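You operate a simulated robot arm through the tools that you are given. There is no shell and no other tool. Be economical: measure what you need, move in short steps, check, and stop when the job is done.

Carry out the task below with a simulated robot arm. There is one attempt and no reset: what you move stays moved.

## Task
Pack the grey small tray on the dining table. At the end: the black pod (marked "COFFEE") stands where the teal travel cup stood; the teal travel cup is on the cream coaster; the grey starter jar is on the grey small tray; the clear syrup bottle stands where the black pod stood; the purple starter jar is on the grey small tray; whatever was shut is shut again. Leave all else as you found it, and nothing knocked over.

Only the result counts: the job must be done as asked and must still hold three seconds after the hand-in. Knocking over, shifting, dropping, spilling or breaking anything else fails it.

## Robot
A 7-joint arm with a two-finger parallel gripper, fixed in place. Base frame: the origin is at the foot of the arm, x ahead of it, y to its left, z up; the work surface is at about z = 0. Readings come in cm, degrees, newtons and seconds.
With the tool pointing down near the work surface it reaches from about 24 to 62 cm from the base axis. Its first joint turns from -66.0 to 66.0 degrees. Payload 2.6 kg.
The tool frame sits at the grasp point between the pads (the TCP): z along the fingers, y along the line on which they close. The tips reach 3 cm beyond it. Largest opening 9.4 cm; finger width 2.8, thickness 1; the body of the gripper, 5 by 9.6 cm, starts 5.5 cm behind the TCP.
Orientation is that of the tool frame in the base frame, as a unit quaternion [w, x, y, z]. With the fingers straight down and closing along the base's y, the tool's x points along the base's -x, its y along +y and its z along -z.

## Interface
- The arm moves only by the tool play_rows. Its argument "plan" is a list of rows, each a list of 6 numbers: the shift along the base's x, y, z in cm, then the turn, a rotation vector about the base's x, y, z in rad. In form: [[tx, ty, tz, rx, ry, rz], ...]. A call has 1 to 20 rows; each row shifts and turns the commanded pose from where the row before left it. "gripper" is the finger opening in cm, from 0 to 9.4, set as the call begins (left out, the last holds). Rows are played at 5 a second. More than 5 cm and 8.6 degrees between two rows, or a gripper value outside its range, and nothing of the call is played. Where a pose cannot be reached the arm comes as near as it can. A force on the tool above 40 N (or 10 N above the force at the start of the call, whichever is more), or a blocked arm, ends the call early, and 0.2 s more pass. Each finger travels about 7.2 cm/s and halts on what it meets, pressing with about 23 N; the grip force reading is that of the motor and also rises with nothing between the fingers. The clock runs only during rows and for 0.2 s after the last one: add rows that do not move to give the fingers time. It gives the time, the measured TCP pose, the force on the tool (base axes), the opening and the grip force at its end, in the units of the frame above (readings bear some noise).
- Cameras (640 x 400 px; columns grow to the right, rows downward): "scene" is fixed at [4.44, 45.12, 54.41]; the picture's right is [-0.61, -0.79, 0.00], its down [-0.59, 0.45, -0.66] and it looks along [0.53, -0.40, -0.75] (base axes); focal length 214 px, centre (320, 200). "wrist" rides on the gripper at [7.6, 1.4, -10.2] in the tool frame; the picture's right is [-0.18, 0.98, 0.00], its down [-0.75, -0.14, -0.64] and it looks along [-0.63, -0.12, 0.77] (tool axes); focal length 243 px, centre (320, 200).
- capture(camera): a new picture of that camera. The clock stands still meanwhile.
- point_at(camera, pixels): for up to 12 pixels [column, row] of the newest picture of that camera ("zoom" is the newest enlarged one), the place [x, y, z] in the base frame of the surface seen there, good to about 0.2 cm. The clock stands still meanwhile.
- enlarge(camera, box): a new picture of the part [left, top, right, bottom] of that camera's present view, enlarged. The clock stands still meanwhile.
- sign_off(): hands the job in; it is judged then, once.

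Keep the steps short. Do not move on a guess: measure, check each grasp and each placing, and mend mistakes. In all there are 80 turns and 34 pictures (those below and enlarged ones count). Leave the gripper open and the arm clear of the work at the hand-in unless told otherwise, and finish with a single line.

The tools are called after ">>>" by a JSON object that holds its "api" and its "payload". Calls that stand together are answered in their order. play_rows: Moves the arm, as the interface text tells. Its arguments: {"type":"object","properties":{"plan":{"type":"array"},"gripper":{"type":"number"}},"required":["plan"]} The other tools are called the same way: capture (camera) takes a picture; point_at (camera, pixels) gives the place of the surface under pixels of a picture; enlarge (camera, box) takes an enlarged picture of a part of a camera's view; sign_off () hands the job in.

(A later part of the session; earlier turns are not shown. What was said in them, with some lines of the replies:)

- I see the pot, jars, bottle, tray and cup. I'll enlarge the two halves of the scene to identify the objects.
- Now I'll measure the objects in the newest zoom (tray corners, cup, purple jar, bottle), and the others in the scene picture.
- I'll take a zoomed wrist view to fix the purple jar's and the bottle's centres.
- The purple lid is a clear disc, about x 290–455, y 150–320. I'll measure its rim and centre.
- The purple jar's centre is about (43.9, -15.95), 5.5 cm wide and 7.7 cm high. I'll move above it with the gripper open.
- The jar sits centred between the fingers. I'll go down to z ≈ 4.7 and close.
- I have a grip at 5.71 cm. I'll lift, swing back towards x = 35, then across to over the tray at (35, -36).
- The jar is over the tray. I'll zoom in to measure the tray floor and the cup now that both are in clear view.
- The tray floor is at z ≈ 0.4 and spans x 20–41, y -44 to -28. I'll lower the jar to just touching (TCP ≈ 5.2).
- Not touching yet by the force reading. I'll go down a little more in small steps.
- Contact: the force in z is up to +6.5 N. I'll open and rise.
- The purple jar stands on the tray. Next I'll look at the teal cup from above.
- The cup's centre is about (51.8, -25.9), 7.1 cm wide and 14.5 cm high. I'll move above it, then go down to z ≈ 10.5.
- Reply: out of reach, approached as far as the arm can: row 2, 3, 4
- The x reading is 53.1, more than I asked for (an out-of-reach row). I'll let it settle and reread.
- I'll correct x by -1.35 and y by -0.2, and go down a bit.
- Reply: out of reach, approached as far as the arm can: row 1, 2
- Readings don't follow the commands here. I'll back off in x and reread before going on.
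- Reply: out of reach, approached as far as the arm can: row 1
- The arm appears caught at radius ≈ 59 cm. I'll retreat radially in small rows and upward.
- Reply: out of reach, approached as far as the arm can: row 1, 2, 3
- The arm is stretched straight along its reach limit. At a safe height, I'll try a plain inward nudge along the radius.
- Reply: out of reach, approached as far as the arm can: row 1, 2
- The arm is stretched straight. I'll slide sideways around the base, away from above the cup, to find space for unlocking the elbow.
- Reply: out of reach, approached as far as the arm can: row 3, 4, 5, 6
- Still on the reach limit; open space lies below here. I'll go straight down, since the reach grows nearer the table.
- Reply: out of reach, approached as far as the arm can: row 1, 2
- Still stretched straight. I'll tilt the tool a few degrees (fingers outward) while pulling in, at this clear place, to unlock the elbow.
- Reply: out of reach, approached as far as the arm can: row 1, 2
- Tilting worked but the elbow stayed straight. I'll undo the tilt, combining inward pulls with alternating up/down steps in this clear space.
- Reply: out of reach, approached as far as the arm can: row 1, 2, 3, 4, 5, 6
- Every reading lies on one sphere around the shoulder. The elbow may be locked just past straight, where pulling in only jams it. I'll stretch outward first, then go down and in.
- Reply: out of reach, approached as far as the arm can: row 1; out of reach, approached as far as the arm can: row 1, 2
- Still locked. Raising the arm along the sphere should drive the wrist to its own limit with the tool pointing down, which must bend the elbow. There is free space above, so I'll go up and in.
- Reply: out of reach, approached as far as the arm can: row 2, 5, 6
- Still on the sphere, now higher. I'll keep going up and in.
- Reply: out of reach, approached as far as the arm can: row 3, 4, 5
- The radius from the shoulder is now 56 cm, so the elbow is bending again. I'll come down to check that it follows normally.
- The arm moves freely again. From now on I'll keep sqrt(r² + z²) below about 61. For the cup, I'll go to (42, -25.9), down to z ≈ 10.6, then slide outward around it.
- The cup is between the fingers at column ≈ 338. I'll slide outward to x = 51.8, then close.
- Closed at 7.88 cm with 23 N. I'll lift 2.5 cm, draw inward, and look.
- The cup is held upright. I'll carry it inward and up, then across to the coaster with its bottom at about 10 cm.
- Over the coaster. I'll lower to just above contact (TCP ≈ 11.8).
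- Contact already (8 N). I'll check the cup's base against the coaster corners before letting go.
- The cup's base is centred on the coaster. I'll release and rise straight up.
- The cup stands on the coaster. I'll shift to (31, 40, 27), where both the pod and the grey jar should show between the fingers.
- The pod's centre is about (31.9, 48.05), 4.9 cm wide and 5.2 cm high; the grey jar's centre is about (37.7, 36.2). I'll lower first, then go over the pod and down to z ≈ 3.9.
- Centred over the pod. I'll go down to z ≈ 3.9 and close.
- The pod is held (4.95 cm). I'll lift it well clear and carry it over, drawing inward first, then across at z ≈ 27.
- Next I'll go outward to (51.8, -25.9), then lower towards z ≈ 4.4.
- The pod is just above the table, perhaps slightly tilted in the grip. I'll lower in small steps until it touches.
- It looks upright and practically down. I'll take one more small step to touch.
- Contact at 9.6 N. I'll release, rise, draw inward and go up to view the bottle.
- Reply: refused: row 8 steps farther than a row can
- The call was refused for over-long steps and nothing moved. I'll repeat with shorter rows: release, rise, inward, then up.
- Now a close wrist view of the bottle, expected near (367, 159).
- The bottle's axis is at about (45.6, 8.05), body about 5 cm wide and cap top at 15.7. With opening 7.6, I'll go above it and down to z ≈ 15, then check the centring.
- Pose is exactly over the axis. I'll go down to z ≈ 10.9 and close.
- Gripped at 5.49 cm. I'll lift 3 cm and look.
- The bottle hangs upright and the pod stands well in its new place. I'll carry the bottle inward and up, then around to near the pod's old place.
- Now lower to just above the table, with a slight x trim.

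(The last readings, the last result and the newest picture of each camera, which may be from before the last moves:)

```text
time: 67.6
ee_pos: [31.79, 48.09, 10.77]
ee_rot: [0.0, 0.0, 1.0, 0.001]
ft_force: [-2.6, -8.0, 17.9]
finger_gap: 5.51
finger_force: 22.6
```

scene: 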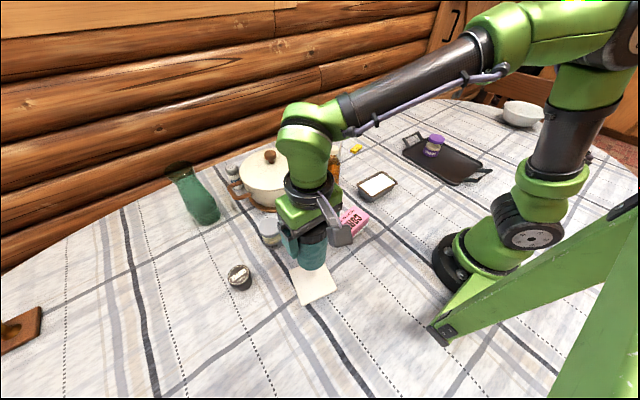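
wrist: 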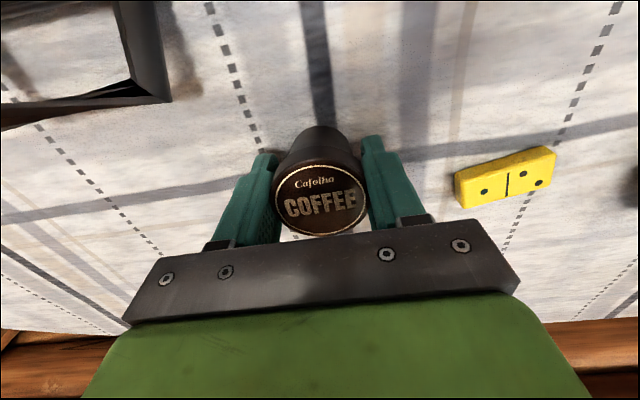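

Firm contact. I'll ease up 0.1, open, then withdraw along -x and rise.

>>> {"api": "play_rows", "payload": {"plan": [[0, 0, 0.1, 0, 0, 0], [0, 0, 0, 0, 0, 0]]}}

>>> {"api": "play_rows", "payload": {"plan": [[0, 0, 0, 0, 0, 0], [0, 0, 0, 0, 0, 0], [0, 0, 0, 0, 0, 0], [-2, 0, 0, 0, 0, 0], [-2.5, 0, 0, 0, 0, 0], [-2, 0, 0, 0, 0, 0], [0, -1, 3, 0, 0, 0], [0, -1, 4, 0, 0, 0], [0, -1, 4, 0, 0, 0], [0, 0, 0, 0, 0, 0]], "gripper": 8.8}}

>>> {"api": "enlarge", "payload": {"camera": "scene", "box": [176, 190, 368, 310]}}

```text
time: 68.2
ee_pos: [31.84, 48.12, 10.84]
ee_rot: [-0.001, 0.0, 1.0, 0.001]
ft_force: [3.4, -1.8, 7.7]
finger_gap: 5.48
finger_force: 23.4
```

```text
time: 70.4
ee_pos: [25.32, 45.16, 21.83]
ee_rot: [-0.002, 0.0, 1.0, 0.001]
ft_force: [0.3, 0.2, 0.1]
finger_gap: 8.82
finger_force: 0.0
```

```text
3.33 times, centred on (272, 250) of scene
```

zoom: 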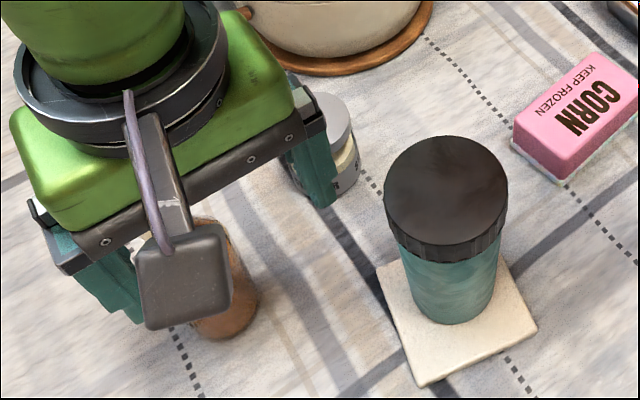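

The bottle and cup stand well. Next the grey jar at (37.7, 36.2): I'll go above it at a safe height, then down.

>>> {"api": "play_rows", "payload": {"plan": [[3.1, -2.25, 0, 0, 0, 0], [3.1, -2.25, 0, 0, 0, 0], [3.1, -2.25, 0, 0, 0, 0], [3.1, -2.2, 0, 0, 0, 0], [0, 0, -4, 0, 0, 0], [0, 0, -4, 0, 0, 0], [0, 0, -2, 0, 0, 0], [0, 0, 0, 0, 0, 0]], "gripper": 9.4}}

>>> {"api": "capture", "payload": {"camera": "wrist"}}

```text
time: 72.2
ee_pos: [37.53, 36.18, 11.78]
ee_rot: [-0.002, 0.0, 1.0, 0.001]
ft_force: [0.3, 0.6, 0.3]
finger_gap: 9.4
finger_force: 0.0
```

```text
7 pictures are left
```

wrist: 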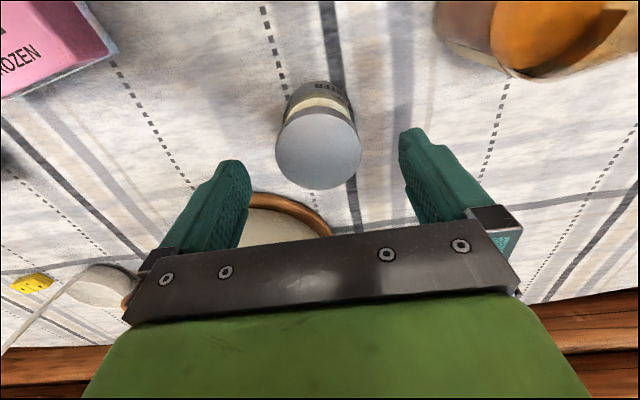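

The jar is centred between the fingers, the same view as with the purple one. Down to z ≈ 4.7 and close.

>>> {"api": "play_rows", "payload": {"plan": [[0.1, 0, -2.5, 0, 0, 0], [0, 0, -2.5, 0, 0, 0], [0, 0, -2, 0, 0, 0], [0, 0, 0, 0, 0, 0]]}}

>>> {"api": "play_rows", "payload": {"plan": [[0, 0, 0, 0, 0, 0], [0, 0, 0, 0, 0, 0], [0, 0, 0, 0, 0, 0], [0, 0, 0, 0, 0, 0]], "gripper": 4}}

```text
time: 73.2
ee_pos: [37.66, 36.13, 4.55]
ee_rot: [-0.002, -0.001, 1.0, 0.0]
ft_force: [0.0, 1.2, 0.2]
finger_gap: 9.4
finger_force: 0.1
```

```text
time: 74.2
ee_pos: [37.68, 36.16, 4.73]
ee_rot: [-0.002, 0.0, 1.0, 0.0]
ft_force: [-0.2, -0.5, 0.3]
finger_gap: 5.72
finger_force: 22.9
```

Gripped at 5.72 cm. I'll lift to z ≈ 22.7 and carry across, inside of the pot and bottle area, toward the tray.

>>> {"api": "play_rows", "payload": {"plan": [[0, 0, 3, 0, 0, 0], [0, 0, 5, 0, 0, 0], [0, 0, 5, 0, 0, 0], [0, 0, 5, 0, 0, 0], [-0.5, -4.15, 0, 0, 0, 0], [-0.5, -4.15, 0, 0, 0, 0], [-0.5, -4.15, 0, 0, 0, 0], [-0.5, -4.15, 0, 0, 0, 0], [-0.5, -4.15, 0, 0, 0, 0], [-0.5, -4.15, 0, 0, 0, 0], [-0.5, -4.15, 0, 0, 0, 0], [-0.5, -4.15, 0, 0, 0, 0], [-0.5, -4.15, 0, 0, 0, 0], [0, 0, 0, 0, 0, 0]]}}

>>> {"api": "play_rows", "payload": {"plan": [[-0.5, -4.15, 0, 0, 0, 0], [-0.5, -4.15, 0, 0, 0, 0], [-0.5, -4.15, 0, 0, 0, 0], [-0.5, -4.15, 0, 0, 0, 0], [-0.5, -4.15, 0, 0, 0, 0], [-0.5, -4.15, 0, 0, 0, 0], [-1.4, -3.3, 0, 0, 0, 0], [-1.4, -3.3, 0, 0, 0, 0], [-1.4, -3.3, 0, 0, 0, 0], [0, 0, 0, 0, 0, 0]]}}

>>> {"api": "capture", "payload": {"camera": "scene"}}

```text
time: 77.2
ee_pos: [33.17, -1.55, 22.56]
ee_rot: [-0.002, 0.0, 1.0, 0.0]
ft_force: [-0.7, -0.1, -1.7]
finger_gap: 5.75
finger_force: 22.4
```

```text
time: 79.4
ee_pos: [25.83, -35.92, 22.82]
ee_rot: [-0.001, 0.0, 1.0, 0.001]
ft_force: [0.4, -0.2, -1.7]
finger_gap: 5.78
finger_force: 23.0
```

```text
6 pictures are left
```

scene: 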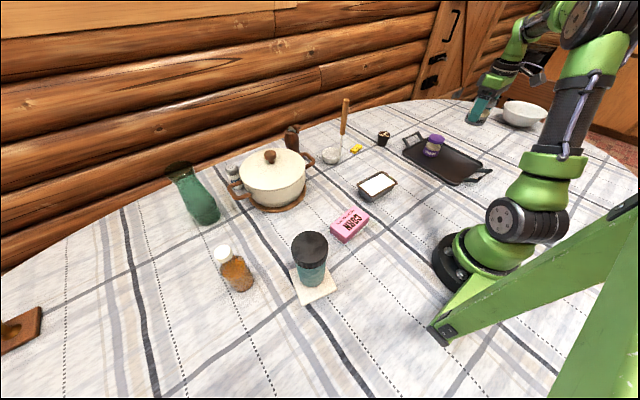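

All standing well. I'll lower the grey jar over the tray to about 5.6.

>>> {"api": "play_rows", "payload": {"plan": [[0, 0, -4, 0, 0, 0], [0, 0, -4, 0, 0, 0], [0, 0, -4, 0, 0, 0], [0, 0, -2.5, 0, 0, 0], [0, 0, -1.5, 0, 0, 0], [0, 0, -1, 0, 0, 0], [0, 0, -0.3, 0, 0, 0], [0, 0, 0, 0, 0, 0]]}}

>>> {"api": "play_rows", "payload": {"plan": [[0, 0, -0.15, 0, 0, 0], [0, 0, 0, 0, 0, 0]]}}

```text
time: 81.2
ee_pos: [25.91, -36.05, 5.55]
ee_rot: [-0.002, -0.001, 1.0, 0.001]
ft_force: [-0.8, -0.1, -2.1]
finger_gap: 5.77
finger_force: 23.1
```

```text
time: 81.8
ee_pos: [26.05, -35.95, 5.27]
ee_rot: [-0.002, 0.0, 1.0, 0.0]
ft_force: [0.5, -0.8, -3.5]
finger_gap: 5.76
finger_force: 23.0
```

No contact yet. One more small step down.

>>> {"api": "play_rows", "payload": {"plan": [[0, 0, -0.13, 0, 0, 0], [0, 0, 0, 0, 0, 0]]}}

```text
time: 82.4
ee_pos: [26.02, -35.92, 5.24]
ee_rot: [-0.002, 0.0, 1.0, 0.0]
ft_force: [0.5, -0.8, -2.5]
finger_gap: 5.74
finger_force: 22.6
```

>>> {"api": "play_rows", "payload": {"plan": [[0, 0, -0.12, 0, 0, 0], [0, 0, 0, 0, 0, 0]]}}

```text
time: 83.0
ee_pos: [26.18, -35.83, 5.06]
ee_rot: [-0.002, 0.0, 1.0, 0.001]
ft_force: [0.0, -0.3, -2.9]
finger_gap: 5.75
finger_force: 22.9
```

>>> {"api": "play_rows", "payload": {"plan": [[0, 0, -0.12, 0, 0, 0], [0, 0, 0, 0, 0, 0]]}}

```text
time: 83.6
ee_pos: [26.17, -35.89, 5.17]
ee_rot: [-0.001, 0.0, 1.0, -0.001]
ft_force: [-4.2, 7.6, 16.4]
finger_gap: 5.74
finger_force: 23.7
```

Contact. I'll open and rise clear, then move to a neutral place.

>>> {"api": "play_rows", "payload": {"plan": [[0, 0, 0.05, 0, 0, 0], [0, 0, 0, 0, 0, 0]]}}

>>> {"api": "play_rows", "payload": {"plan": [[0, 0, 0, 0, 0, 0], [0, 0, 0, 0, 0, 0], [0, 0, 0, 0, 0, 0], [0, 0, 2, 0, 0, 0], [0, 0, 3, 0, 0, 0], [0, 0, 4, 0, 0, 0], [0, 0, 4, 0, 0, 0], [0, 0, 4, 0, 0, 0], [0, 0, 4, 0, 0, 0], [1, 4, 2, 0, 0, 0], [1, 4, 2, 0, 0, 0], [1, 4, 1, 0, 0, 0], [1, 4, 0, 0, 0, 0], [1, 4, 0, 0, 0, 0], [1, 4, 0, 0, 0, 0], [0, 0, 0, 0, 0, 0]], "gripper": 9.4}}

>>> {"api": "enlarge", "payload": {"camera": "scene", "box": [310, 90, 502, 210]}}

>>> {"api": "enlarge", "payload": {"camera": "scene", "box": [160, 130, 400, 310]}}

```text
time: 84.2
ee_pos: [26.19, -35.98, 5.07]
ee_rot: [0.0, 0.0, 1.0, 0.0]
ft_force: [-3.6, 4.0, 15.2]
finger_gap: 5.77
finger_force: 23.2
```

```text
time: 87.6
ee_pos: [32.05, -11.91, 31.03]
ee_rot: [-0.001, 0.0, 1.0, 0.001]
ft_force: [0.5, -0.3, -0.5]
finger_gap: 9.4
finger_force: 0.0
```

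```text
3.33 times, centred on (406, 150) of scene
```

zoom: 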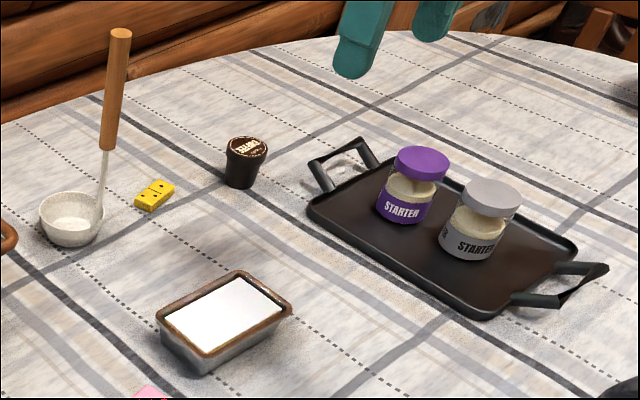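

```text
2.22 times, centred on (280, 220) of scene
```

zoom: 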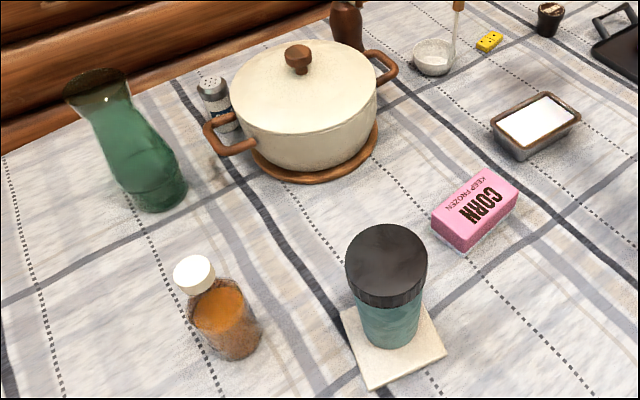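

All looks right. I'll make a last check of the bottle and the cup's base in this zoom.

>>> {"api": "point_at", "payload": {"camera": "zoom", "pixels": [[194, 274], [386, 258], [236, 352], [390, 343], [372, 385]]}}

```text
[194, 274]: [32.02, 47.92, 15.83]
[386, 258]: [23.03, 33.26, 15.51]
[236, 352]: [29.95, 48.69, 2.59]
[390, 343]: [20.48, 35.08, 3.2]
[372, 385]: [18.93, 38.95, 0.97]
```

The bottle stands at (32.0, 47.9), where the pod was, and the cup is centred on the coaster. The gripper is open and clear, so I'm handing in.

>>> {"api": "sign_off", "payload": {}}

```text
The job is handed in.
```

The job is handed in: both starter jars are on the grey tray, the teal cup is on the cream coaster, the pod stands where the cup was, the syrup bottle stands where the pod was, and nothing was opened or knocked over.
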